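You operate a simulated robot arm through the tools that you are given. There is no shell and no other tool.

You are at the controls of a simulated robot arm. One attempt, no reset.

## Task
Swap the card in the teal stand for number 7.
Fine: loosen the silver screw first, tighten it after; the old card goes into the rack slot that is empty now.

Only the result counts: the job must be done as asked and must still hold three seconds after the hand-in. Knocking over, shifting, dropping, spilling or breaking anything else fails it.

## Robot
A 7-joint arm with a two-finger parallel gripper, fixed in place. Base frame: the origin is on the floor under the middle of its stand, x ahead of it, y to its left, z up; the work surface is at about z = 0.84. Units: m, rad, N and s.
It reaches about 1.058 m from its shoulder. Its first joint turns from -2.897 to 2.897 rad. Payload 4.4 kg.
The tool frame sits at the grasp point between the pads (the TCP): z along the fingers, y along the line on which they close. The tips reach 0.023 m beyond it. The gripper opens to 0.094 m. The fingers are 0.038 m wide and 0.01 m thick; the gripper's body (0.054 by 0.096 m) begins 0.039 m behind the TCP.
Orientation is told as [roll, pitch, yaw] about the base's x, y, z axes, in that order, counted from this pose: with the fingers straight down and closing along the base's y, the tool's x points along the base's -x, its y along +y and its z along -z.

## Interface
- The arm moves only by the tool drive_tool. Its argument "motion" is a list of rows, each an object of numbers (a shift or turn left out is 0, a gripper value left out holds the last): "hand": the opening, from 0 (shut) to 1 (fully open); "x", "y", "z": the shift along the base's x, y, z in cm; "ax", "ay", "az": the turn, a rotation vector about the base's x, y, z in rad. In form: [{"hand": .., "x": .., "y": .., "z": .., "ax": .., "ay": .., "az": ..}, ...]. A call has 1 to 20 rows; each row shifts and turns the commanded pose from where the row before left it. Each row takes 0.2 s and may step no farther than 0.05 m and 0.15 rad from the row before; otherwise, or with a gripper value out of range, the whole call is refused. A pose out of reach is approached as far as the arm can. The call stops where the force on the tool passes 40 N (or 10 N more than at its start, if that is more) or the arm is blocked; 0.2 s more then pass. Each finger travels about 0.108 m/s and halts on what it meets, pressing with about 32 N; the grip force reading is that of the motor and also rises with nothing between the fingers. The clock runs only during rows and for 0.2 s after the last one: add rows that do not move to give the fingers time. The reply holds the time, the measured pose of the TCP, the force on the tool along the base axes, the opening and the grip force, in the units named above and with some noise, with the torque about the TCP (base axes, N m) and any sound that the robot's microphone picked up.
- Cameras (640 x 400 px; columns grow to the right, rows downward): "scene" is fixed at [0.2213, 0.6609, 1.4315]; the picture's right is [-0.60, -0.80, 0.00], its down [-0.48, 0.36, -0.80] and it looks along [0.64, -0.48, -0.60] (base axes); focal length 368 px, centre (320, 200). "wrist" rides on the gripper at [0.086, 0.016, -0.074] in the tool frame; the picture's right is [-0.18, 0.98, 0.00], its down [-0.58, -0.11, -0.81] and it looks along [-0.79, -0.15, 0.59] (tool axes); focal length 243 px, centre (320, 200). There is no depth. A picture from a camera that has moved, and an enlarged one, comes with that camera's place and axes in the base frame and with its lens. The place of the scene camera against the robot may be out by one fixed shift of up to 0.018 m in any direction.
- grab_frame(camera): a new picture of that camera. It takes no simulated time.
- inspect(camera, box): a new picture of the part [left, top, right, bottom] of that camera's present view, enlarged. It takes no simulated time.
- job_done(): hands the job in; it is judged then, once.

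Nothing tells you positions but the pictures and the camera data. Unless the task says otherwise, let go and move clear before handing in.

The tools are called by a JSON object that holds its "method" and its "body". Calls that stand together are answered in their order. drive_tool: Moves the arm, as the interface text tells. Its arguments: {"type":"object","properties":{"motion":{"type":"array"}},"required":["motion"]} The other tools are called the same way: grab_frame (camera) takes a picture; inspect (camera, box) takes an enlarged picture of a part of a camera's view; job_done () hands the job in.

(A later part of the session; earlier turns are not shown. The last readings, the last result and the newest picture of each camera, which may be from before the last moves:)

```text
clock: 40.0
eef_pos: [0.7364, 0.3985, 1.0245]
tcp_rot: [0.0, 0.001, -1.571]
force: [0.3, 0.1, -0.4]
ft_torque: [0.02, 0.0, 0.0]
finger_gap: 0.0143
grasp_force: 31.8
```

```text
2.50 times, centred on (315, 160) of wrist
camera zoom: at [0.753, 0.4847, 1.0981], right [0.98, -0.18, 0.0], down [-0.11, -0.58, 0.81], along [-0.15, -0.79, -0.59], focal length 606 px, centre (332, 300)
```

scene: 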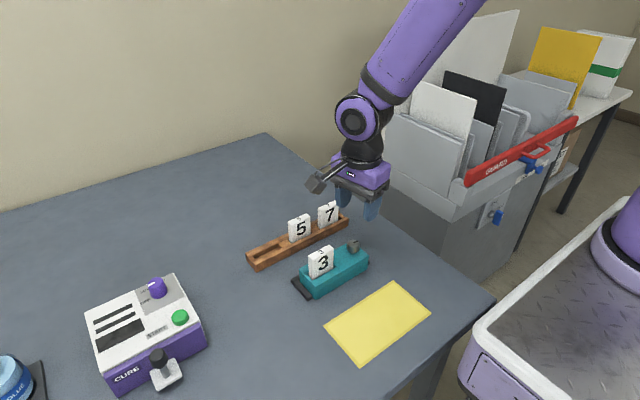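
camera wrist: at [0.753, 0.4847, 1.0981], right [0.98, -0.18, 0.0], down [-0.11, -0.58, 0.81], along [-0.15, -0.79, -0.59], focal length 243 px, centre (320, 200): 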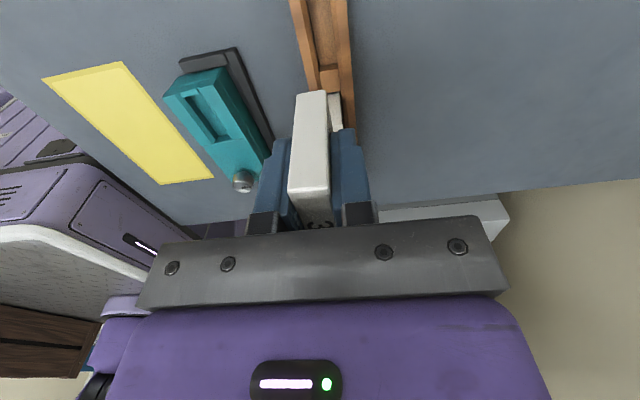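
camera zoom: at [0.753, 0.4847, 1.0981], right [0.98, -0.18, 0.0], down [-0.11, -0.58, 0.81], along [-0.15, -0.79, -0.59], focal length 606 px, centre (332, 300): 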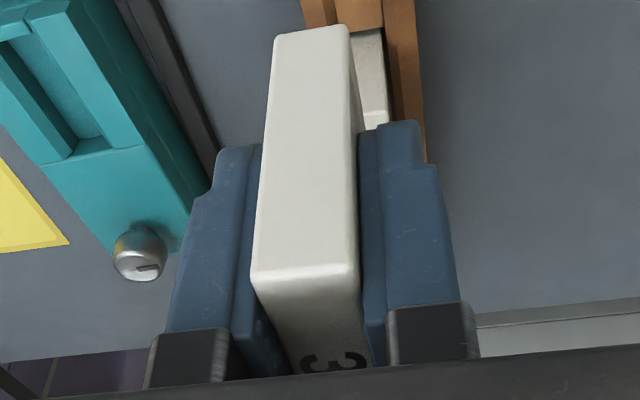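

Card 3 extends about 35 mm below the TCP and 24 mm above it. From this view the slot centre is about 3 mm further in +x, and I want the card about 3.5 mm further in +y. I'll correct and lower to just above the rack, then re-check.

{"method": "drive_tool", "body": {"motion": [{"x": 0.3, "y": 0.35, "z": -2}, {"z": -2.5}, {"z": -2.5}, {"z": -1.2}, {}, {}]}}

{"method": "grab_frame", "body": {"camera": "wrist"}}

{"method": "inspect", "body": {"camera": "wrist", "box": [256, 20, 384, 100]}}

{"method": "inspect", "body": {"camera": "scene", "box": [230, 180, 350, 280]}}

```text
clock: 41.4
eef_pos: [0.741, 0.404, 0.9404]
tcp_rot: [0.0, 0.0, -1.572]
force: [0.5, -0.7, -1.1]
ft_torque: [0.0, -0.01, 0.0]
finger_gap: 0.0146
grasp_force: 32.1
```

```text
taken
camera wrist: at [0.7569, 0.4894, 1.0148], right [0.98, -0.18, 0.0], down [-0.11, -0.58, 0.81], along [-0.15, -0.79, -0.59], focal length 243 px, centre (320, 200)
```

wrist: 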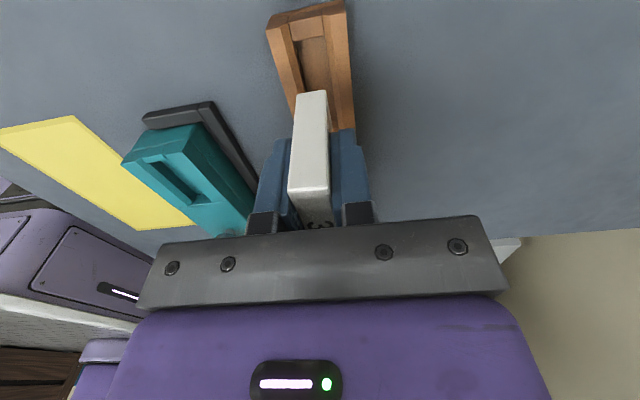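

```text
5.00 times, centred on (320, 60) of wrist
camera zoom: at [0.7569, 0.4894, 1.0148], right [0.98, -0.18, 0.0], down [-0.11, -0.58, 0.81], along [-0.15, -0.79, -0.59], focal length 1213 px, centre (320, 900)
```

zoom: 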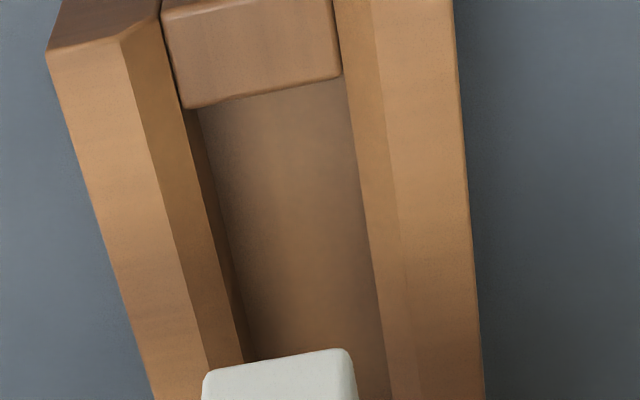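

```text
4.00 times, centred on (290, 230) of scene
camera zoom: at [0.2213, 0.6609, 1.4315], right [-0.6, -0.8, 0.0], down [-0.48, 0.36, -0.8], along [0.64, -0.48, -0.6], focal length 1472 px, centre (440, 80)
```

zoom: 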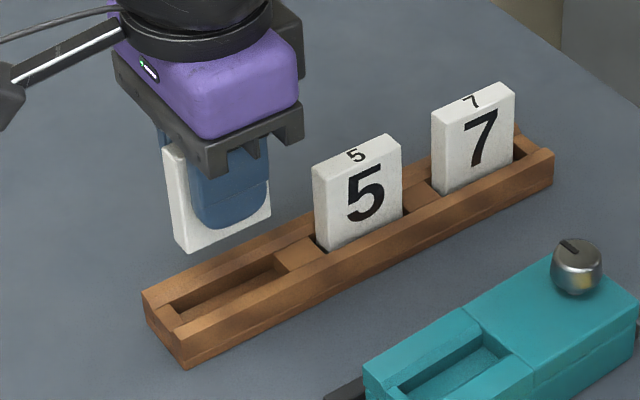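

In this view the card is within about 1.5 mm of the slot centre line, and the slot is about 18 mm wide with chamfers. I'll apply the small correction and lower until the fingertips are just above the rails.

{"method": "drive_tool", "body": {"motion": [{"x": -0.14, "y": -0.1, "z": -1}, {"z": -1}, {"z": -1}, {"z": -1}, {}, {}]}}

{"method": "grab_frame", "body": {"camera": "wrist"}}

{"method": "inspect", "body": {"camera": "wrist", "box": [240, 30, 400, 150]}}

{"method": "inspect", "body": {"camera": "scene", "box": [230, 180, 350, 280]}}

```text
clock: 42.8
eef_pos: [0.7387, 0.4032, 0.8994]
tcp_rot: [0.001, 0.0, -1.572]
force: [0.6, 0.3, -0.9]
ft_torque: [-0.01, -0.02, -0.03]
finger_gap: 0.014
grasp_force: 31.5
```

```text
taken
camera wrist: at [0.7564, 0.4885, 0.9737], right [0.98, -0.18, 0.0], down [-0.11, -0.58, 0.81], along [-0.15, -0.79, -0.59], focal length 243 px, centre (320, 200)
```

wrist: 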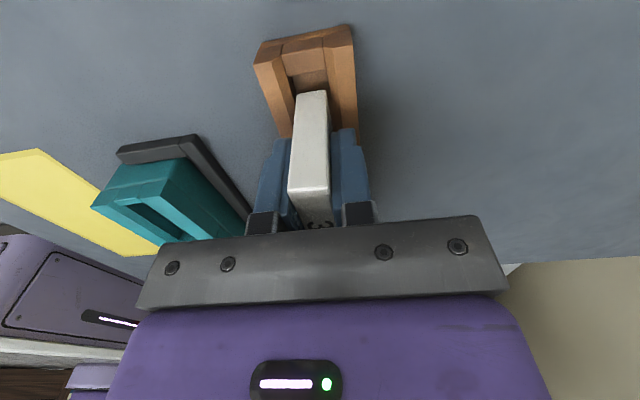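

```text
3.33 times, centred on (320, 90) of wrist
camera zoom: at [0.7564, 0.4885, 0.9737], right [0.98, -0.18, 0.0], down [-0.11, -0.58, 0.81], along [-0.15, -0.79, -0.59], focal length 809 px, centre (320, 567)
```

zoom: 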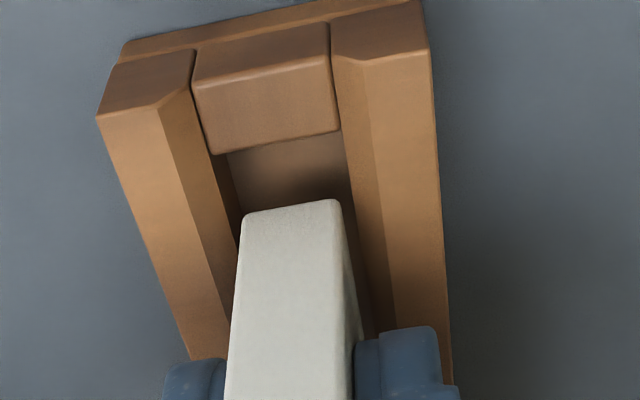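

```text
4.00 times, centred on (290, 230) of scene
camera zoom: at [0.2213, 0.6609, 1.4315], right [-0.6, -0.8, 0.0], down [-0.48, 0.36, -0.8], along [0.64, -0.48, -0.6], focal length 1472 px, centre (440, 80)
```

zoom: 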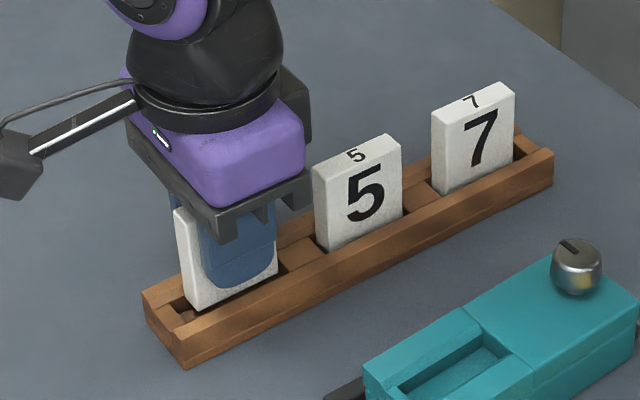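

The card's lower edge is centred in the slot with even gaps on both sides and no contact force. I'll lower a few more millimetres and watch the force.

{"method": "drive_tool", "body": {"motion": [{"z": -0.2}, {"z": -0.15}, {}, {}]}}

{"method": "inspect", "body": {"camera": "wrist", "box": [240, 60, 400, 160]}}

```text
clock: 43.8
eef_pos: [0.7397, 0.403, 0.8972]
tcp_rot: [0.001, 0.0, -1.571]
force: [0.8, -0.2, -0.5]
ft_torque: [0.04, -0.01, 0.0]
finger_gap: 0.0146
grasp_force: 32.1
```

```text
4.00 times, centred on (320, 110) of wrist
camera zoom: at [0.7558, 0.4888, 0.9708], right [0.98, -0.18, 0.0], down [-0.11, -0.58, 0.81], along [-0.15, -0.79, -0.59], focal length 970 px, centre (320, 560)
```

zoom: 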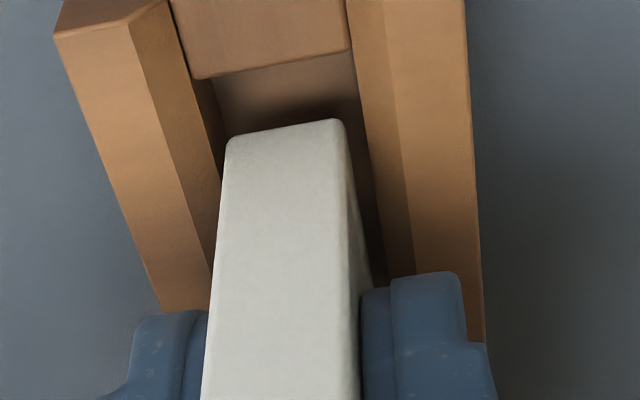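

There is still no contact. I'll lower 2 mm more in 1 mm steps.

{"method": "drive_tool", "body": {"motion": [{"z": -0.1}, {}]}}

{"method": "drive_tool", "body": {"motion": [{"z": -0.1}, {}]}}

{"method": "inspect", "body": {"camera": "wrist", "box": [240, 60, 400, 160]}}

```text
clock: 44.4
eef_pos: [0.7394, 0.4037, 0.8958]
tcp_rot: [0.0, -0.001, -1.57]
force: [-0.3, -0.5, -1.0]
ft_torque: [-0.02, 0.0, -0.05]
finger_gap: 0.0142
grasp_force: 32.2
```

```text
clock: 45.0
eef_pos: [0.7392, 0.4048, 0.8935]
tcp_rot: [0.0, 0.0, -1.57]
force: [0.6, -0.2, -0.4]
ft_torque: [0.0, -0.02, 0.02]
finger_gap: 0.0143
grasp_force: 31.8
```

```text
4.00 times, centred on (320, 110) of wrist
camera zoom: at [0.7555, 0.49, 0.9684], right [0.98, -0.18, 0.0], down [-0.11, -0.58, 0.81], along [-0.15, -0.79, -0.59], focal length 970 px, centre (320, 560)
```

zoom: 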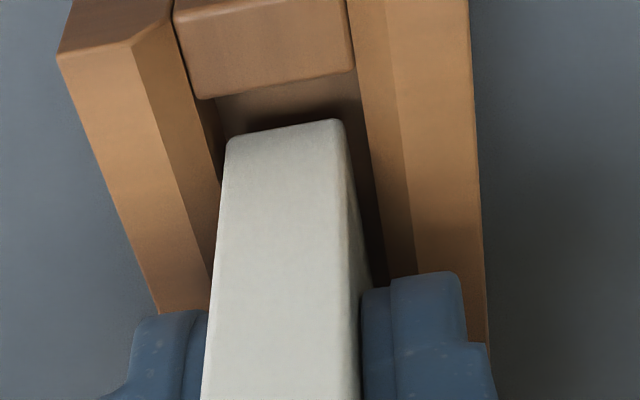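

The card is about 10 mm into the guided slot with the tips just above the rails. I'll open the fingers so it slides the last few millimetres to the slot floor.

{"method": "drive_tool", "body": {"motion": [{"hand": 0.17}, {"hand": 0.2}, {"hand": 0.25}, {"hand": 0.35}, {"hand": 0.5}, {}, {}]}}

{"method": "grab_frame", "body": {"camera": "wrist"}}

{"method": "inspect", "body": {"camera": "scene", "box": [230, 180, 350, 280]}}

```text
clock: 46.6
eef_pos: [0.7406, 0.4037, 0.8929]
tcp_rot: [0.0, 0.001, -1.57]
force: [-0.9, 0.8, -0.2]
ft_torque: [0.0, 0.0, 0.0]
finger_gap: 0.0473
grasp_force: 0.1
```

```text
taken
camera wrist: at [0.7555, 0.4899, 0.9684], right [0.98, -0.18, 0.0], down [-0.11, -0.58, 0.81], along [-0.15, -0.79, -0.59], focal length 243 px, centre (320, 200)
```

wrist: 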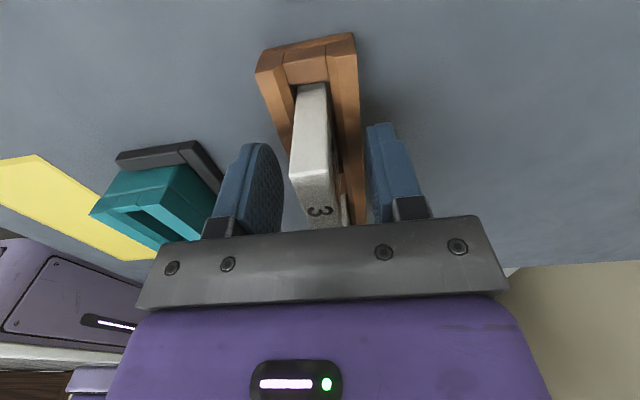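

```text
4.00 times, centred on (290, 230) of scene
camera zoom: at [0.2213, 0.6609, 1.4315], right [-0.6, -0.8, 0.0], down [-0.48, 0.36, -0.8], along [0.64, -0.48, -0.6], focal length 1472 px, centre (440, 80)
```

zoom: 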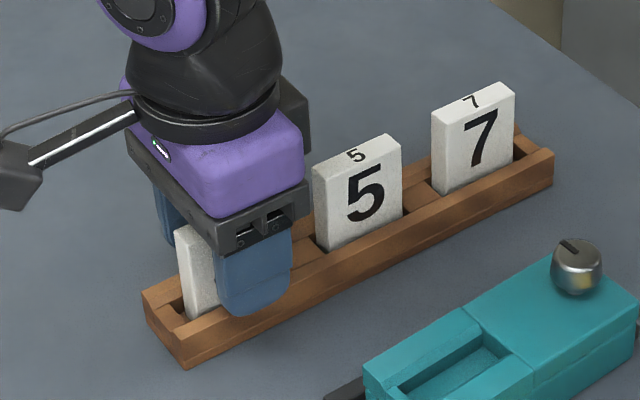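

The card slid down into the slot. I'll retreat straight up and check that all three rack cards are seated.

{"method": "drive_tool", "body": {"motion": [{"z": 2}, {"z": 3}, {"z": 4}, {"z": 2}, {}, {}]}}

{"method": "grab_frame", "body": {"camera": "wrist"}}

{"method": "inspect", "body": {"camera": "scene", "box": [230, 190, 390, 310]}}

```text
clock: 48.0
eef_pos: [0.7372, 0.4056, 1.0048]
tcp_rot: [0.0, -0.001, -1.57]
force: [0.1, -0.1, 0.5]
ft_torque: [-0.01, -0.02, -0.02]
finger_gap: 0.0468
grasp_force: 0.0
```

```text
taken
camera wrist: at [0.7529, 0.4911, 1.0788], right [0.98, -0.18, 0.0], down [-0.11, -0.58, 0.81], along [-0.15, -0.79, -0.59], focal length 243 px, centre (320, 200)
```

wrist: 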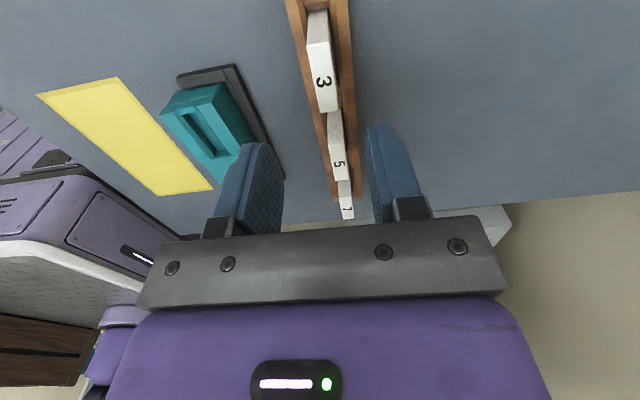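

```text
3.33 times, centred on (310, 250) of scene
camera zoom: at [0.2213, 0.6609, 1.4315], right [-0.6, -0.8, 0.0], down [-0.48, 0.36, -0.8], along [0.64, -0.48, -0.6], focal length 1226 px, centre (353, 33)
```

zoom: 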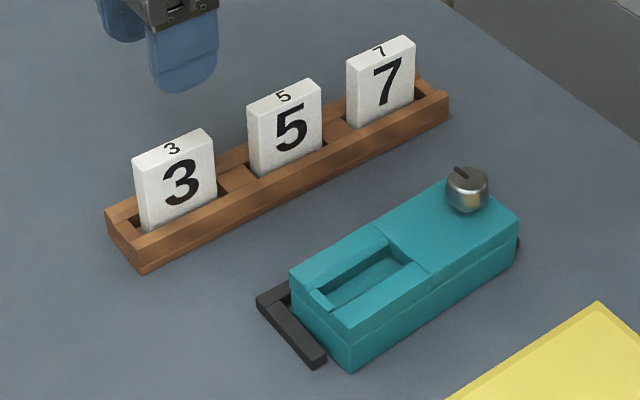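

Card 3 is seated upright in the previously empty slot. Before fetching card 7 I'll repeat the earlier top-down view of the stand to measure how far it pivoted.

{"method": "drive_tool", "body": {"motion": [{"x": -1.5055, "y": -0.5636, "z": 0.8855, "az": 0.14282}, {"x": -1.5055, "y": -0.5636, "z": 0.8855, "az": 0.14282}, {"x": -1.5055, "y": -0.5636, "z": 0.8855, "az": 0.14282}, {"x": -1.5055, "y": -0.5636, "z": 0.8855, "az": 0.14282}, {"x": -1.5055, "y": -0.5636, "z": 0.8855, "az": 0.14282}, {"x": -1.5055, "y": -0.5636, "z": 0.8855, "az": 0.14282}, {"x": -1.5055, "y": -0.5636, "z": 0.8855, "az": 0.14282}, {"x": -1.5055, "y": -0.5636, "z": 0.8855, "az": 0.14282}, {"x": -1.5055, "y": -0.5636, "z": 0.8855, "az": 0.14282}, {"x": -1.5055, "y": -0.5636, "z": 0.8855, "az": 0.14282}, {"x": -1.5055, "y": -0.5636, "z": 0.8855, "az": 0.14282}, {"ay": 0.15}, {"ay": 0.15}, {"ay": 0.15}, {"ay": 0.15}, {}, {}]}}

{"method": "inspect", "body": {"camera": "wrist", "box": [250, 125, 410, 225]}}

```text
clock: 51.6
eef_pos: [0.5734, 0.3412, 1.1019]
tcp_rot: [-0.001, 0.6, 0.001]
force: [0.3, -0.8, 0.1]
ft_torque: [0.0, 0.03, -0.01]
finger_gap: 0.0471
grasp_force: 0.2
```

```text
4.00 times, centred on (330, 175) of wrist
camera zoom: at [0.5442, 0.357, 1.2122], right [0.15, 0.98, -0.1], down [0.94, -0.11, 0.34], along [0.32, -0.15, -0.94], focal length 970 px, centre (280, 300)
```

zoom: 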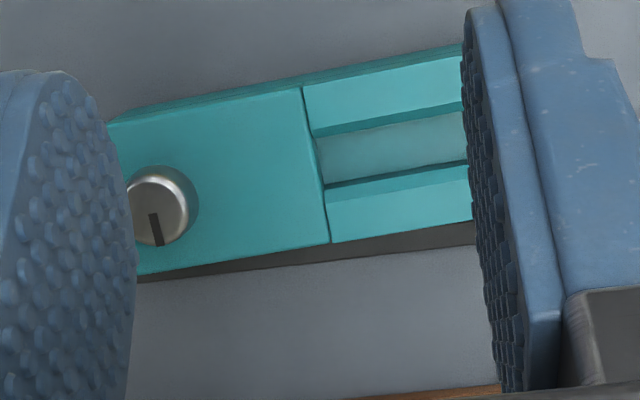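

The part-closed fingers block the view, so I'll open them fully here in free air.

{"method": "drive_tool", "body": {"motion": [{"hand": 1}, {}, {}]}}

{"method": "inspect", "body": {"camera": "wrist", "box": [250, 125, 410, 225]}}

```text
clock: 52.4
eef_pos: [0.5724, 0.341, 1.1028]
tcp_rot: [-0.001, 0.601, 0.001]
force: [0.4, 0.0, 0.2]
ft_torque: [-0.03, 0.02, 0.0]
finger_gap: 0.0941
grasp_force: 0.2
```

```text
4.00 times, centred on (330, 175) of wrist
camera zoom: at [0.5441, 0.3571, 1.2122], right [0.15, 0.98, -0.1], down [0.94, -0.11, 0.34], along [0.32, -0.15, -0.94], focal length 970 px, centre (280, 300)
```

zoom: 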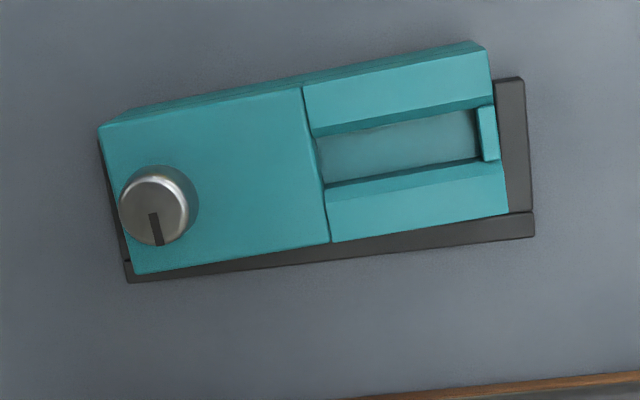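

The stand has pivoted about 0.06 rad: its +y end moved roughly 7 mm toward the robot, away from the nest's back bar. I'll nudge that end back with closed fingers, in small force-checked steps. First I'll straighten up and come down in front of it.

{"method": "drive_tool", "body": {"motion": [{"x": -0.7, "y": 0.5, "ay": -0.15, "hand": 0}, {"x": -0.7, "y": 0.5, "ay": -0.15}, {"x": -0.7, "y": 0.5, "ay": -0.15}, {"x": -0.7, "y": 0.5, "ay": -0.15}, {"z": -4}, {"z": -4}, {"z": -4}, {"z": -4}, {"z": -3}, {}, {}]}}

{"method": "grab_frame", "body": {"camera": "wrist"}}

{"method": "inspect", "body": {"camera": "scene", "box": [260, 190, 420, 310]}}

```text
clock: 54.8
eef_pos: [0.5462, 0.361, 0.9126]
tcp_rot: [0.001, 0.0, 0.0]
force: [-0.4, -0.3, 0.3]
ft_torque: [0.0, 0.0, -0.03]
finger_gap: 0.0
grasp_force: 31.8
```

```text
taken
camera wrist: at [0.4589, 0.3773, 0.9874], right [0.18, 0.98, 0.0], down [0.58, -0.11, 0.81], along [0.79, -0.15, -0.59], focal length 243 px, centre (320, 200)
```

wrist: 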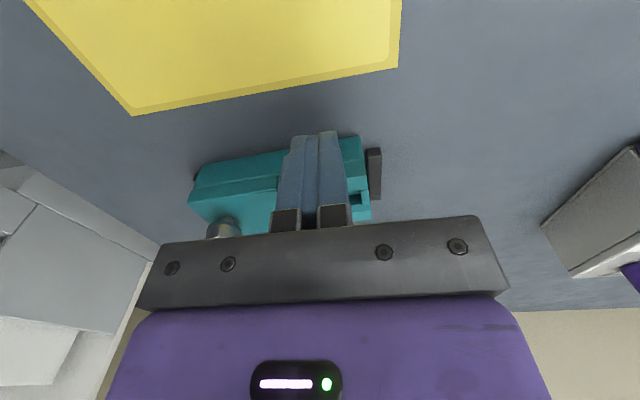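

```text
3.33 times, centred on (340, 250) of scene
camera zoom: at [0.2213, 0.6609, 1.4315], right [-0.6, -0.8, 0.0], down [-0.48, 0.36, -0.8], along [0.64, -0.48, -0.6], focal length 1226 px, centre (253, 33)
```

zoom: 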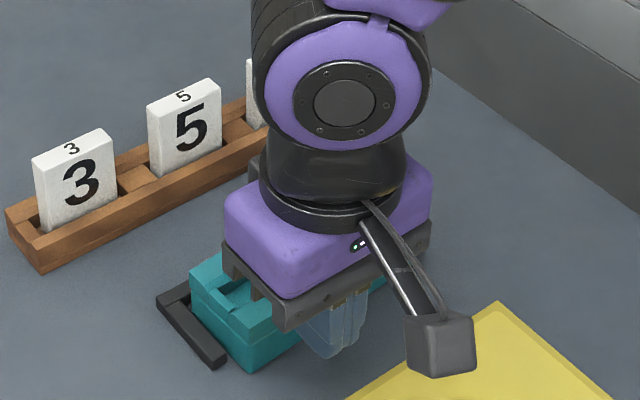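

The closed fingers are in front of the stand's +y end and clear of the yellow mat's edge. I'll lower to stand height, keeping the tips about 1 cm above the table, and approach slowly.

{"method": "drive_tool", "body": {"motion": [{"z": -1.5}, {"z": -1.5}, {"z": -0.75}, {"x": 0.5}, {"x": 0.3}, {"x": 0.2}, {}, {}]}}

{"method": "inspect", "body": {"camera": "wrist", "box": [180, 60, 420, 230]}}

```text
clock: 56.6
eef_pos: [0.5555, 0.3619, 0.8751]
tcp_rot: [0.0, 0.001, 0.001]
force: [0.9, 0.6, -0.4]
ft_torque: [0.01, -0.02, 0.0]
finger_gap: 0.0
grasp_force: 32.5
```

```text
2.35 times, centred on (300, 145) of wrist
camera zoom: at [0.4686, 0.3769, 0.949], right [0.18, 0.98, 0.0], down [0.58, -0.11, 0.81], along [0.79, -0.15, -0.59], focal length 571 px, centre (367, 329)
```

zoom: 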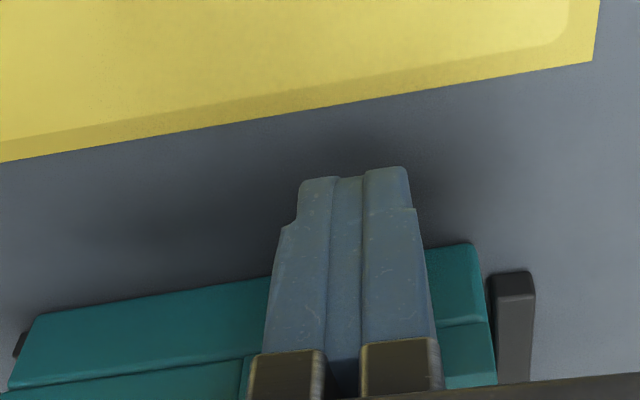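

There is no contact yet, and about 7 mm of gap is left. I'll advance in small steps and read the force after each.

{"method": "drive_tool", "body": {"motion": [{"x": 0.3}, {"x": 0.2}, {"x": 0.2}, {}]}}

{"method": "drive_tool", "body": {"motion": [{"x": 0.15}, {"x": 0.15}, {}]}}

{"method": "inspect", "body": {"camera": "scene", "box": [260, 190, 420, 310]}}

{"method": "inspect", "body": {"camera": "wrist", "box": [180, 60, 420, 230]}}

```text
clock: 57.6
eef_pos: [0.5626, 0.3613, 0.8746]
tcp_rot: [0.0, 0.0, 0.001]
force: [-0.2, 0.9, -0.1]
ft_torque: [-0.01, 0.0, 0.01]
finger_gap: 0.0
grasp_force: 32.3
```

```text
clock: 58.4
eef_pos: [0.5639, 0.3616, 0.8751]
tcp_rot: [0.001, -0.001, 0.001]
force: [-0.2, -0.4, -0.6]
ft_torque: [-0.03, 0.0, 0.03]
finger_gap: 0.0002
grasp_force: 31.5
```

```text
3.33 times, centred on (340, 250) of scene
camera zoom: at [0.2213, 0.6609, 1.4315], right [-0.6, -0.8, 0.0], down [-0.48, 0.36, -0.8], along [0.64, -0.48, -0.6], focal length 1226 px, centre (253, 33)
```

zoom: 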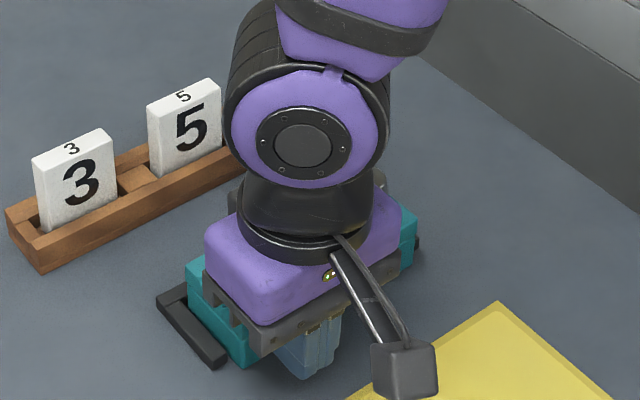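

```text
2.35 times, centred on (300, 145) of wrist
camera zoom: at [0.4782, 0.3768, 0.9493], right [0.18, 0.98, 0.0], down [0.58, -0.11, 0.81], along [0.79, -0.15, -0.59], focal length 571 px, centre (367, 329)
```

zoom: 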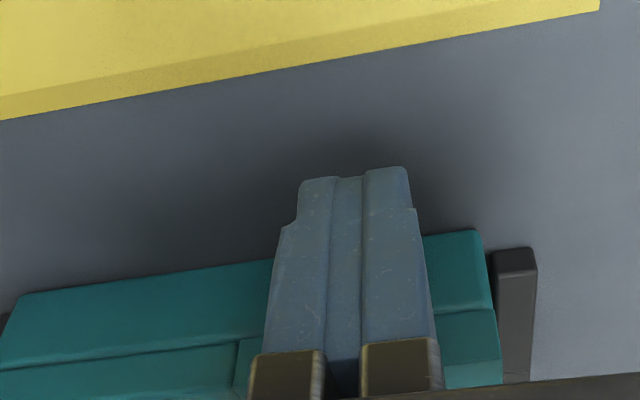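

No contact force yet; the rounded tips are narrower than the nominal width. I'll continue in small steps.

{"method": "drive_tool", "body": {"motion": [{"x": 0.15}, {"x": 0.15}, {}]}}

{"method": "drive_tool", "body": {"motion": [{"x": 0.15}, {"x": 0.15}, {}]}}

{"method": "inspect", "body": {"camera": "wrist", "box": [180, 60, 420, 230]}}

{"method": "inspect", "body": {"camera": "scene", "box": [260, 190, 420, 310]}}

```text
clock: 59.2
eef_pos: [0.5685, 0.3633, 0.8751]
tcp_rot: [0.0, 0.002, 0.001]
force: [-1.3, 0.0, -0.5]
ft_torque: [-0.03, -0.03, 0.02]
finger_gap: 0.0
grasp_force: 32.6
```

```text
clock: 60.0
eef_pos: [0.5686, 0.3615, 0.8751]
tcp_rot: [0.001, 0.001, 0.0]
force: [-19.1, 0.0, 7.4]
ft_torque: [0.02, -0.15, -0.08]
finger_gap: 0.0001
grasp_force: 32.2
```

```text
2.35 times, centred on (300, 145) of wrist
camera zoom: at [0.4824, 0.3776, 0.9496], right [0.18, 0.98, 0.0], down [0.58, -0.11, 0.81], along [0.79, -0.15, -0.59], focal length 571 px, centre (367, 329)
```

zoom: 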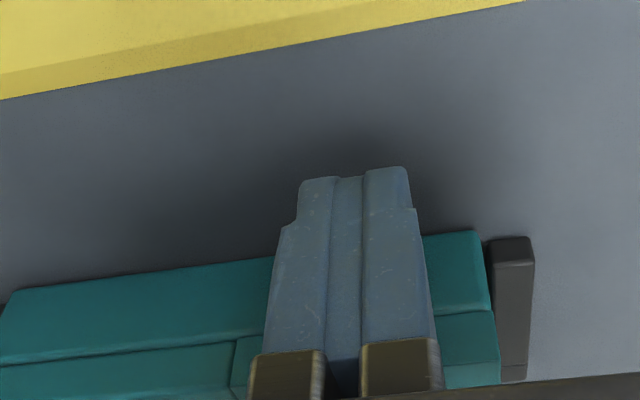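

```text
3.33 times, centred on (340, 250) of scene
camera zoom: at [0.2213, 0.6609, 1.4315], right [-0.6, -0.8, 0.0], down [-0.48, 0.36, -0.8], along [0.64, -0.48, -0.6], focal length 1226 px, centre (253, 33)
```

zoom: 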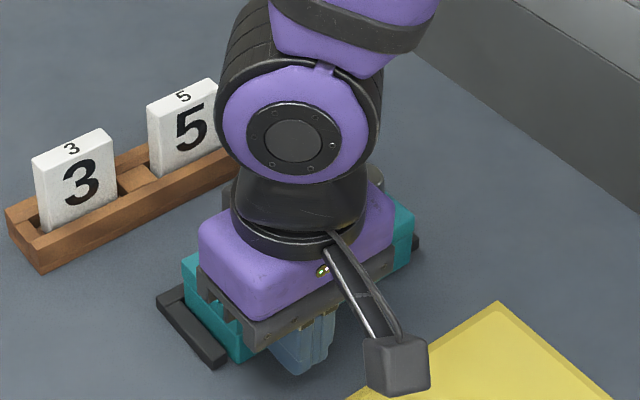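

The force jumped to 19 N, so the stand has seated against the nest's back bar, and in the scene its corner is back at its original pixel. I'll back off, rise and repeat the top-down check.

{"method": "drive_tool", "body": {"motion": [{"x": -0.3}, {"x": -0.7}, {"x": -1.2}, {"z": 3}, {"z": 4}, {"z": 4}, {"z": 4}, {"z": 4, "hand": 1}, {"z": 3.71, "x": 0.76, "y": -0.5, "ay": 0.15}, {"x": 0.76, "y": -0.5, "ay": 0.15}, {"x": 0.76, "y": -0.5, "ay": 0.15}, {"x": 0.76, "y": -0.5, "ay": 0.15}, {}, {}]}}

{"method": "inspect", "body": {"camera": "wrist", "box": [250, 125, 410, 225]}}

{"method": "inspect", "body": {"camera": "scene", "box": [230, 190, 390, 310]}}

```text
clock: 63.0
eef_pos: [0.5806, 0.3442, 1.1041]
tcp_rot: [-0.002, 0.601, 0.001]
force: [-0.1, 0.6, -0.2]
ft_torque: [-0.01, 0.01, -0.01]
finger_gap: 0.094
grasp_force: 0.0
```

```text
4.00 times, centred on (330, 175) of wrist
camera zoom: at [0.5516, 0.3582, 1.213], right [0.15, 0.98, -0.1], down [0.94, -0.11, 0.34], along [0.32, -0.15, -0.94], focal length 970 px, centre (280, 300)
```

zoom: 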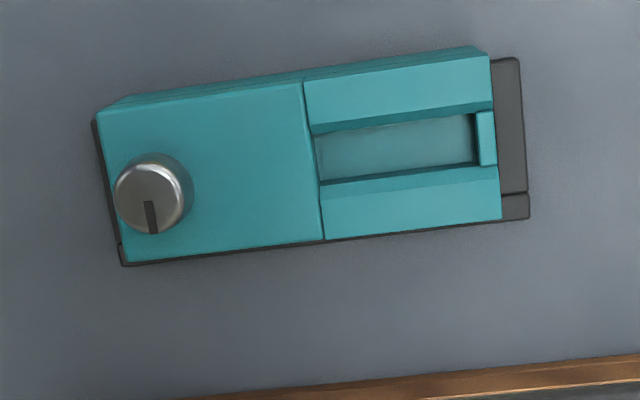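

```text
3.33 times, centred on (310, 250) of scene
camera zoom: at [0.2213, 0.6609, 1.4315], right [-0.6, -0.8, 0.0], down [-0.48, 0.36, -0.8], along [0.64, -0.48, -0.6], focal length 1226 px, centre (353, 33)
```

zoom: 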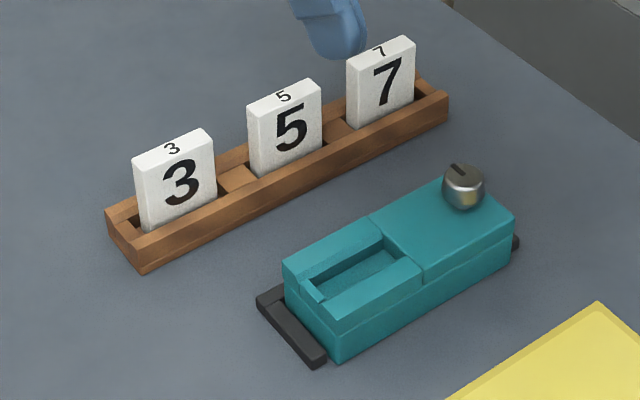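

The stand is back square in its nest, with yaw≈0 and its corners at their original pixels. Now I'll fetch card 7: straighten, pre-turn to −1.57 rad and go above (0.739, 0.240).

{"method": "drive_tool", "body": {"motion": [{"x": 4, "y": -2.5, "ay": -0.15, "hand": 0.65}, {"x": 4, "y": -2.5, "ay": -0.15}, {"x": 4, "y": -2.5, "ay": -0.15}, {"x": 3.95, "y": -2.68, "ay": -0.15}, {"z": -0.8, "az": -0.14282}, {"z": -0.8, "az": -0.14282}, {"z": -0.8, "az": -0.14282}, {"z": -0.8, "az": -0.14282}, {"z": -0.8, "az": -0.14282}, {"z": -0.8, "az": -0.14282}, {"z": -0.8, "az": -0.14282}, {"z": -0.8, "az": -0.14282}, {"z": -0.8, "az": -0.14282}, {"z": -0.8, "az": -0.14282}, {"z": -0.8, "az": -0.14282}, {}, {}]}}

{"method": "grab_frame", "body": {"camera": "wrist"}}

{"method": "inspect", "body": {"camera": "wrist", "box": [240, 30, 400, 150]}}

```text
clock: 66.6
eef_pos: [0.7409, 0.2397, 1.0148]
tcp_rot: [-0.001, 0.001, -1.574]
force: [-1.0, -0.6, 1.0]
ft_torque: [0.0, 0.01, -0.01]
finger_gap: 0.0611
grasp_force: 0.1
```

```text
taken
camera wrist: at [0.7556, 0.3259, 1.0886], right [0.98, -0.19, 0.0], down [-0.11, -0.58, 0.81], along [-0.15, -0.79, -0.59], focal length 243 px, centre (320, 200)
```

wrist: 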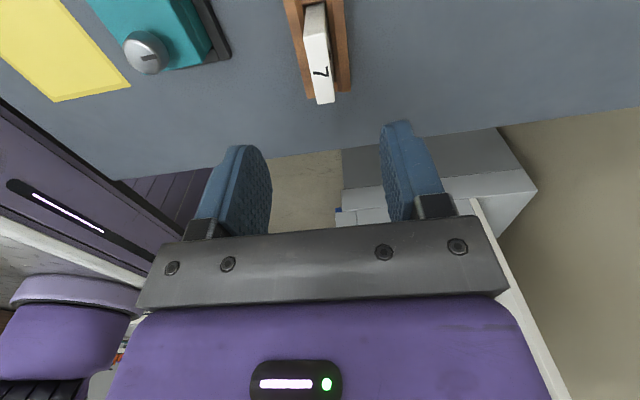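

```text
3.33 times, centred on (320, 90) of wrist
camera zoom: at [0.7556, 0.3259, 1.0886], right [0.98, -0.19, 0.0], down [-0.11, -0.58, 0.81], along [-0.15, -0.79, -0.59], focal length 809 px, centre (320, 567)
```

zoom: 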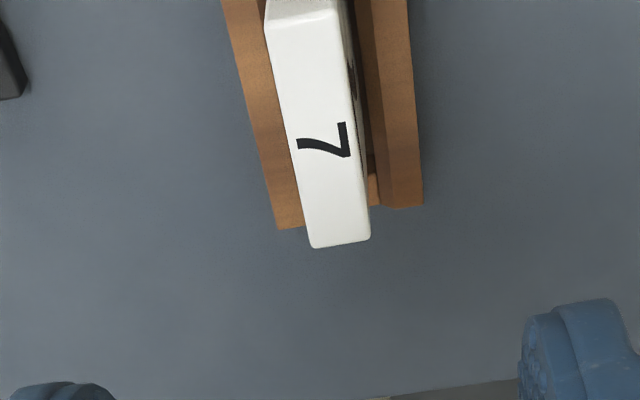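

Card 7 is within 1 mm of the tool axis. I'll lower until the tips are just above the rack rails, stopping partway for a check.

{"method": "drive_tool", "body": {"motion": [{"x": -0.05, "z": -3}, {"z": -3}, {"z": -2}, {}, {}]}}

{"method": "grab_frame", "body": {"camera": "wrist"}}

{"method": "inspect", "body": {"camera": "scene", "box": [230, 150, 390, 280]}}

```text
clock: 67.8
eef_pos: [0.7375, 0.2376, 0.9347]
tcp_rot: [0.0, 0.001, -1.571]
force: [0.0, 1.4, -0.1]
ft_torque: [0.02, 0.01, -0.02]
finger_gap: 0.061
grasp_force: 0.0
```

```text
taken
camera wrist: at [0.7533, 0.3244, 1.0088], right [0.98, -0.18, 0.0], down [-0.11, -0.58, 0.81], along [-0.15, -0.79, -0.59], focal length 243 px, centre (320, 200)
```

wrist: 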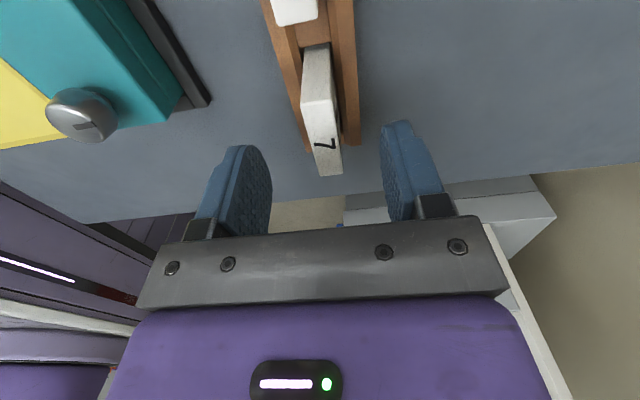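

```text
3.08 times, centred on (310, 215) of scene
camera zoom: at [0.2213, 0.6609, 1.4315], right [-0.6, -0.8, 0.0], down [-0.48, 0.36, -0.8], along [0.64, -0.48, -0.6], focal length 1132 px, centre (351, 154)
```

zoom: 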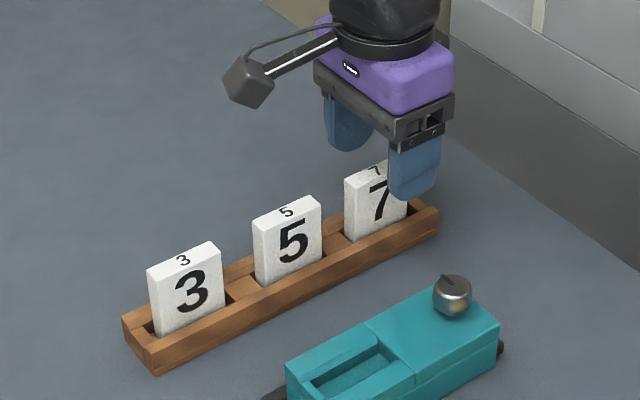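

I'll enlarge to check the centring on card 7.

{"method": "inspect", "body": {"camera": "wrist", "box": [256, 90, 384, 190]}}

```text
4.00 times, centred on (320, 140) of wrist
camera zoom: at [0.7533, 0.3244, 1.0088], right [0.98, -0.18, 0.0], down [-0.11, -0.58, 0.81], along [-0.15, -0.79, -0.59], focal length 970 px, centre (320, 440)
```

zoom: 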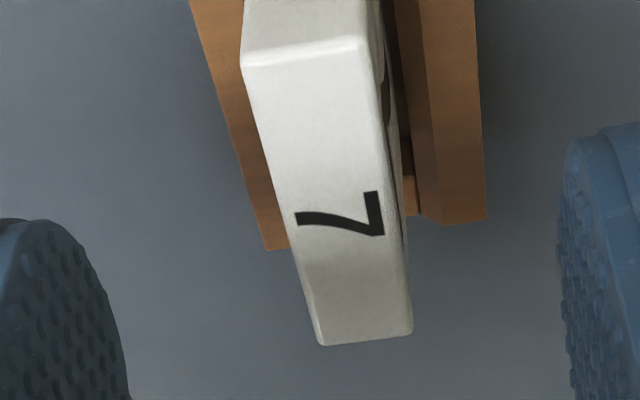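

Card 7 sits about 2.3 mm toward +x and 2 mm toward +y of the tool axis. I'll correct, lower to the rails and look again before closing.

{"method": "drive_tool", "body": {"motion": [{"x": 0.22, "y": 0.15, "z": -1}, {"z": -1}, {"z": -1}, {"z": -0.6}, {}, {}]}}

{"method": "inspect", "body": {"camera": "wrist", "box": [220, 70, 420, 220]}}

{"method": "inspect", "body": {"camera": "scene", "box": [270, 150, 390, 260]}}

```text
clock: 69.2
eef_pos: [0.7396, 0.2409, 0.898]
tcp_rot: [-0.001, 0.0, -1.571]
force: [0.0, 0.2, 0.3]
ft_torque: [-0.01, 0.0, 0.0]
finger_gap: 0.0609
grasp_force: 0.1
```

```text
2.67 times, centred on (320, 145) of wrist
camera zoom: at [0.7557, 0.327, 0.972], right [0.98, -0.18, 0.0], down [-0.11, -0.58, 0.81], along [-0.15, -0.79, -0.59], focal length 647 px, centre (320, 347)
```

zoom: 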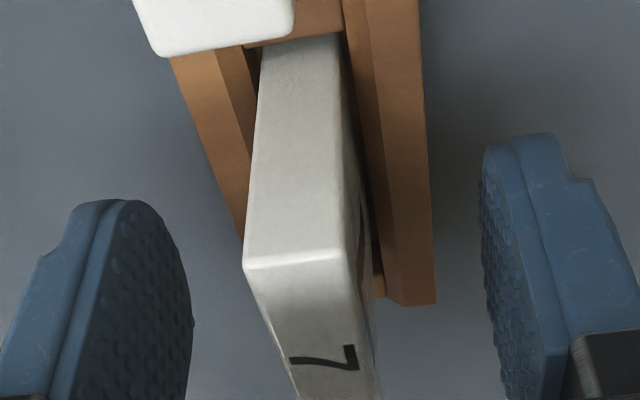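

```text
3.64 times, centred on (330, 205) of scene
camera zoom: at [0.2213, 0.6609, 1.4315], right [-0.6, -0.8, 0.0], down [-0.48, 0.36, -0.8], along [0.64, -0.48, -0.6], focal length 1338 px, centre (284, 182)
```

zoom: 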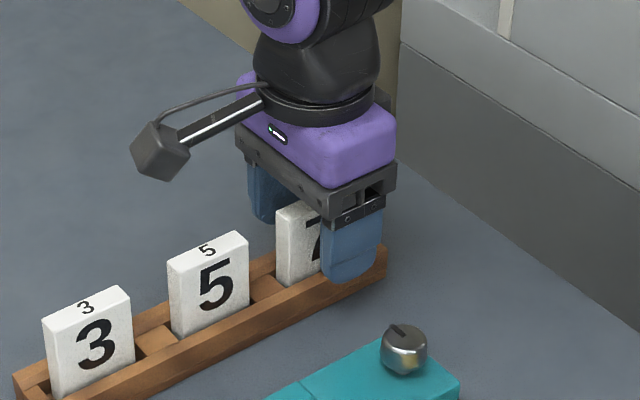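

The card now sits at the same pixel offset as the gripped card 3 did, so it is centred. I'll close on it gently.

{"method": "drive_tool", "body": {"motion": [{"hand": 0.5}, {"hand": 0.4}, {"hand": 0.3}, {"hand": 0.24}, {"hand": 0.2}, {"hand": 0.17}, {"hand": 0.14}, {"hand": 0.08}, {"hand": 0}, {}]}}

{"method": "inspect", "body": {"camera": "wrist", "box": [220, 70, 420, 220]}}

```text
clock: 71.4
eef_pos: [0.7397, 0.2412, 0.8972]
tcp_rot: [0.0, 0.001, -1.57]
force: [0.2, 0.4, 0.2]
ft_torque: [0.0, 0.01, -0.01]
finger_gap: 0.0142
grasp_force: 32.2
```

```text
2.67 times, centred on (320, 145) of wrist
camera zoom: at [0.7557, 0.327, 0.972], right [0.98, -0.18, 0.0], down [-0.11, -0.58, 0.81], along [-0.15, -0.79, -0.59], focal length 647 px, centre (320, 347)
```

zoom: 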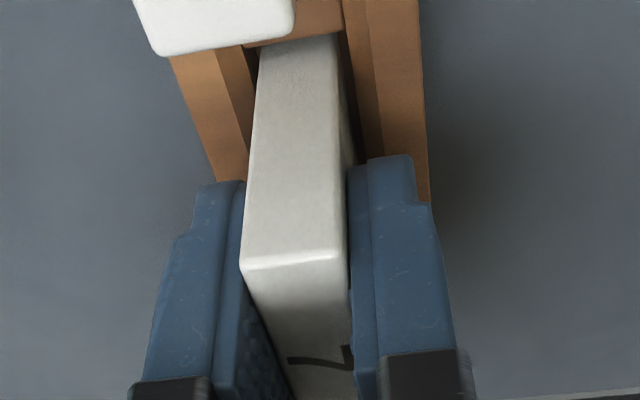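

Card 7 is gripped with no side load. I'll lift slowly at first, then raise it clear of the rack.

{"method": "drive_tool", "body": {"motion": [{"z": 0.3}, {"z": 0.5}, {"z": 1}, {"z": 2}, {"z": 3}, {"z": 3}, {"z": 2}, {}, {}]}}

{"method": "grab_frame", "body": {"camera": "wrist"}}

{"method": "inspect", "body": {"camera": "scene", "box": [230, 130, 410, 300]}}

```text
clock: 73.4
eef_pos: [0.7422, 0.2413, 1.0138]
tcp_rot: [0.0, -0.001, -1.571]
force: [0.2, -0.1, 0.1]
ft_torque: [-0.02, 0.0, 0.03]
finger_gap: 0.0143
grasp_force: 32.0
```

```text
taken
camera wrist: at [0.7575, 0.3268, 1.0883], right [0.98, -0.18, 0.0], down [-0.11, -0.58, 0.81], along [-0.15, -0.79, -0.59], focal length 243 px, centre (320, 200)
```

wrist: 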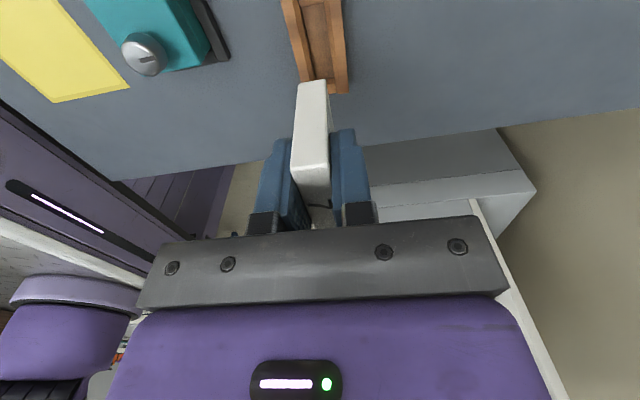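

```text
2.35 times, centred on (320, 215) of scene
camera zoom: at [0.2213, 0.6609, 1.4315], right [-0.6, -0.8, 0.0], down [-0.48, 0.36, -0.8], along [0.64, -0.48, -0.6], focal length 866 px, centre (320, 165)
```

zoom: 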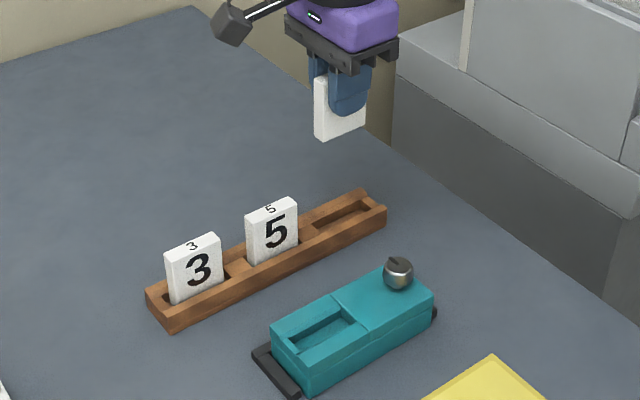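

Card 7 is out and the rack stands undisturbed. I'll carry it above the stand's open slot and check the alignment.

{"method": "drive_tool", "body": {"motion": [{"x": -3.1, "y": 2.8}, {"x": -3.1, "y": 2.8}, {"x": -3.1, "y": 2.8}, {"x": -3.1, "y": 2.8}, {"z": -1}, {"z": -2}, {}, {}]}}

{"method": "grab_frame", "body": {"camera": "wrist"}}

{"method": "inspect", "body": {"camera": "wrist", "box": [230, 0, 410, 115]}}

{"method": "inspect", "body": {"camera": "wrist", "box": [240, 70, 400, 220]}}

```text
clock: 75.2
eef_pos: [0.6151, 0.352, 0.9843]
tcp_rot: [0.0, -0.001, -1.571]
force: [-0.2, 0.2, -1.0]
ft_torque: [-0.01, -0.01, 0.0]
finger_gap: 0.0146
grasp_force: 32.5
```

```text
taken
camera wrist: at [0.6313, 0.4385, 1.0588], right [0.98, -0.18, 0.0], down [-0.11, -0.58, 0.81], along [-0.15, -0.79, -0.59], focal length 243 px, centre (320, 200)
```

wrist: 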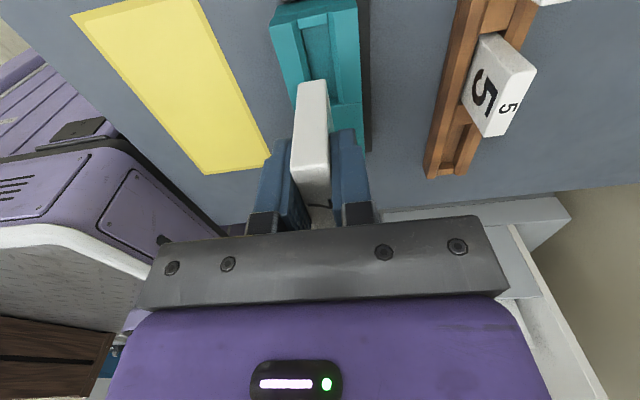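

```text
3.48 times, centred on (320, 58) of wrist
camera zoom: at [0.6313, 0.4385, 1.0588], right [0.98, -0.18, 0.0], down [-0.11, -0.58, 0.81], along [-0.15, -0.79, -0.59], focal length 844 px, centre (320, 696)
```

zoom: 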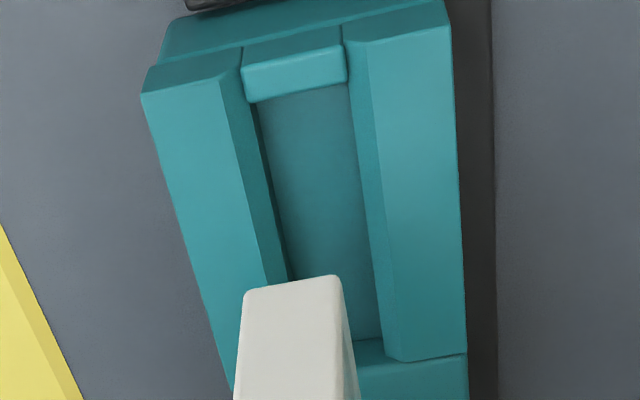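

```text
2.67 times, centred on (320, 145) of wrist
camera zoom: at [0.6313, 0.4385, 1.0588], right [0.98, -0.18, 0.0], down [-0.11, -0.58, 0.81], along [-0.15, -0.79, -0.59], focal length 647 px, centre (320, 347)
```

zoom: 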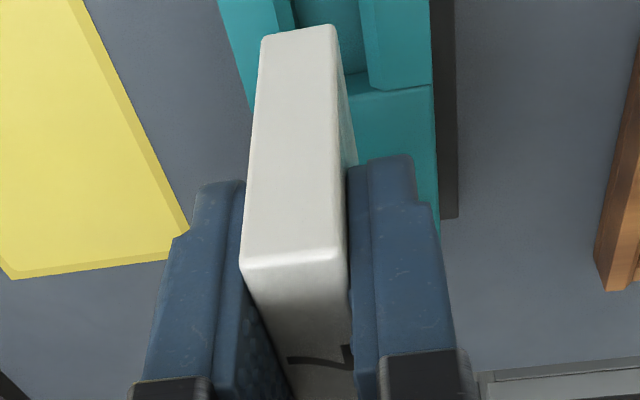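

The card lines up with the slot: card x≈0.6156, slot centre ≈0.6157, and y within 1 mm. I'll lower to just above the slot and re-check.

{"method": "drive_tool", "body": {"motion": [{"z": -2}, {"z": -1.5}, {"z": -1.5}, {}, {}]}}

{"method": "inspect", "body": {"camera": "wrist", "box": [230, 20, 410, 135]}}

{"method": "inspect", "body": {"camera": "scene", "box": [260, 190, 400, 300]}}

```text
clock: 76.4
eef_pos: [0.6161, 0.352, 0.9353]
tcp_rot: [0.0, -0.002, -1.571]
force: [0.6, 0.1, -0.6]
ft_torque: [0.0, 0.01, -0.01]
finger_gap: 0.0144
grasp_force: 31.6
```

```text
3.48 times, centred on (320, 78) of wrist
camera zoom: at [0.6322, 0.4382, 1.0094], right [0.98, -0.18, 0.0], down [-0.11, -0.58, 0.81], along [-0.15, -0.79, -0.59], focal length 844 px, centre (320, 626)
```

zoom: 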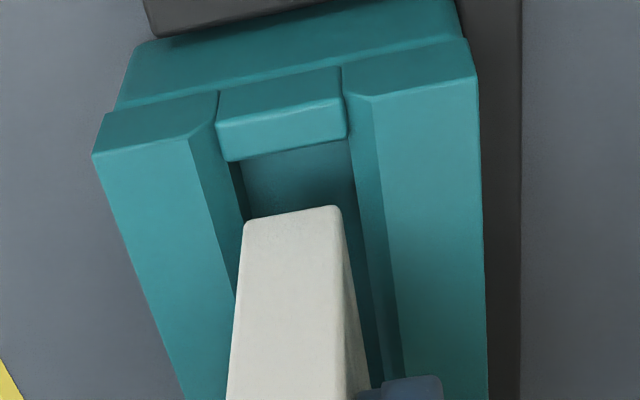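

```text
3.64 times, centred on (330, 245) of scene
camera zoom: at [0.2213, 0.6609, 1.4315], right [-0.6, -0.8, 0.0], down [-0.48, 0.36, -0.8], along [0.64, -0.48, -0.6], focal length 1338 px, centre (284, 36)
```

zoom: 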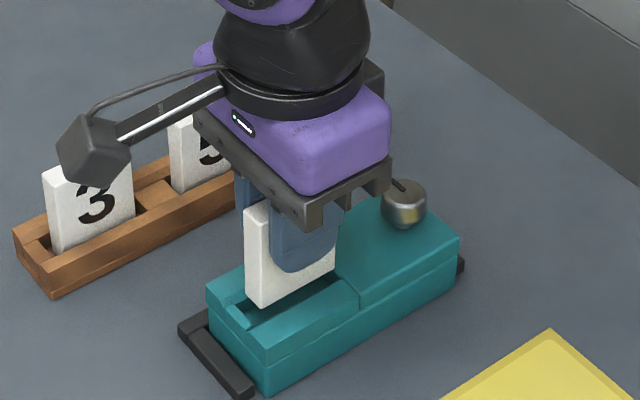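

The alignment holds: card x≈0.6164 against a slot centre of ≈0.616. I'll lower into the slot in small steps and watch for floor contact.

{"method": "drive_tool", "body": {"motion": [{"z": -0.7}, {"z": -0.5}, {"z": -0.3}, {}]}}

{"method": "drive_tool", "body": {"motion": [{"z": -0.15}, {"z": -0.1}, {}]}}

{"method": "inspect", "body": {"camera": "wrist", "box": [230, 20, 410, 135]}}

```text
clock: 77.4
eef_pos: [0.6162, 0.3539, 0.9204]
tcp_rot: [-0.001, 0.001, -1.57]
force: [-0.1, 0.5, -0.1]
ft_torque: [0.0, 0.04, -0.03]
finger_gap: 0.0142
grasp_force: 31.6
```

```text
clock: 78.2
eef_pos: [0.6165, 0.3524, 0.9193]
tcp_rot: [0.001, 0.0, -1.571]
force: [-0.2, -0.2, -0.3]
ft_torque: [-0.02, 0.02, -0.01]
finger_gap: 0.0142
grasp_force: 31.9
```

```text
3.48 times, centred on (320, 78) of wrist
camera zoom: at [0.6323, 0.4386, 0.9926], right [0.98, -0.18, 0.0], down [-0.11, -0.58, 0.81], along [-0.15, -0.79, -0.59], focal length 844 px, centre (320, 626)
```

zoom: 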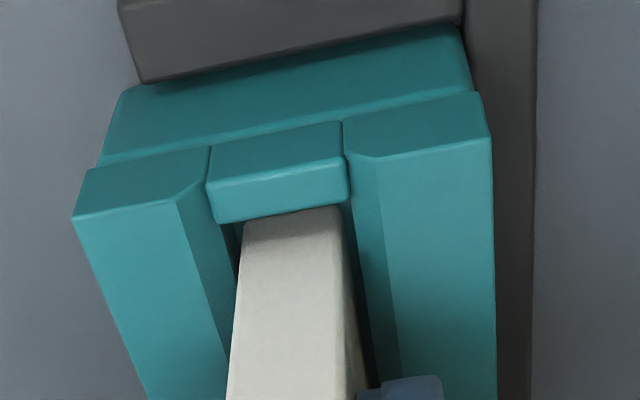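

The card is inside the slot with even gaps and no contact yet. I'll take 1 mm steps until it touches the floor.

{"method": "drive_tool", "body": {"motion": [{"z": -0.1}, {}]}}

{"method": "drive_tool", "body": {"motion": [{"z": -0.1}, {}]}}

{"method": "drive_tool", "body": {"motion": [{"z": -0.1}, {}]}}

```text
clock: 78.8
eef_pos: [0.6172, 0.3533, 0.9172]
tcp_rot: [0.0, -0.001, -1.571]
force: [-1.0, -1.5, 5.7]
ft_torque: [-0.12, 0.01, -0.04]
finger_gap: 0.0144
grasp_force: 32.0
```

```text
clock: 79.4
eef_pos: [0.6163, 0.3531, 0.9169]
tcp_rot: [0.002, 0.002, -1.57]
force: [0.4, -1.3, 22.9]
ft_torque: [-0.18, -0.03, -0.02]
finger_gap: 0.0144
grasp_force: 31.8
```

```text
clock: 80.0
eef_pos: [0.6155, 0.3539, 0.9165]
tcp_rot: [0.003, 0.002, -1.571]
force: [0.9, 2.6, 22.6]
ft_torque: [0.13, 0.01, 0.0]
finger_gap: 0.0143
grasp_force: 32.2
```

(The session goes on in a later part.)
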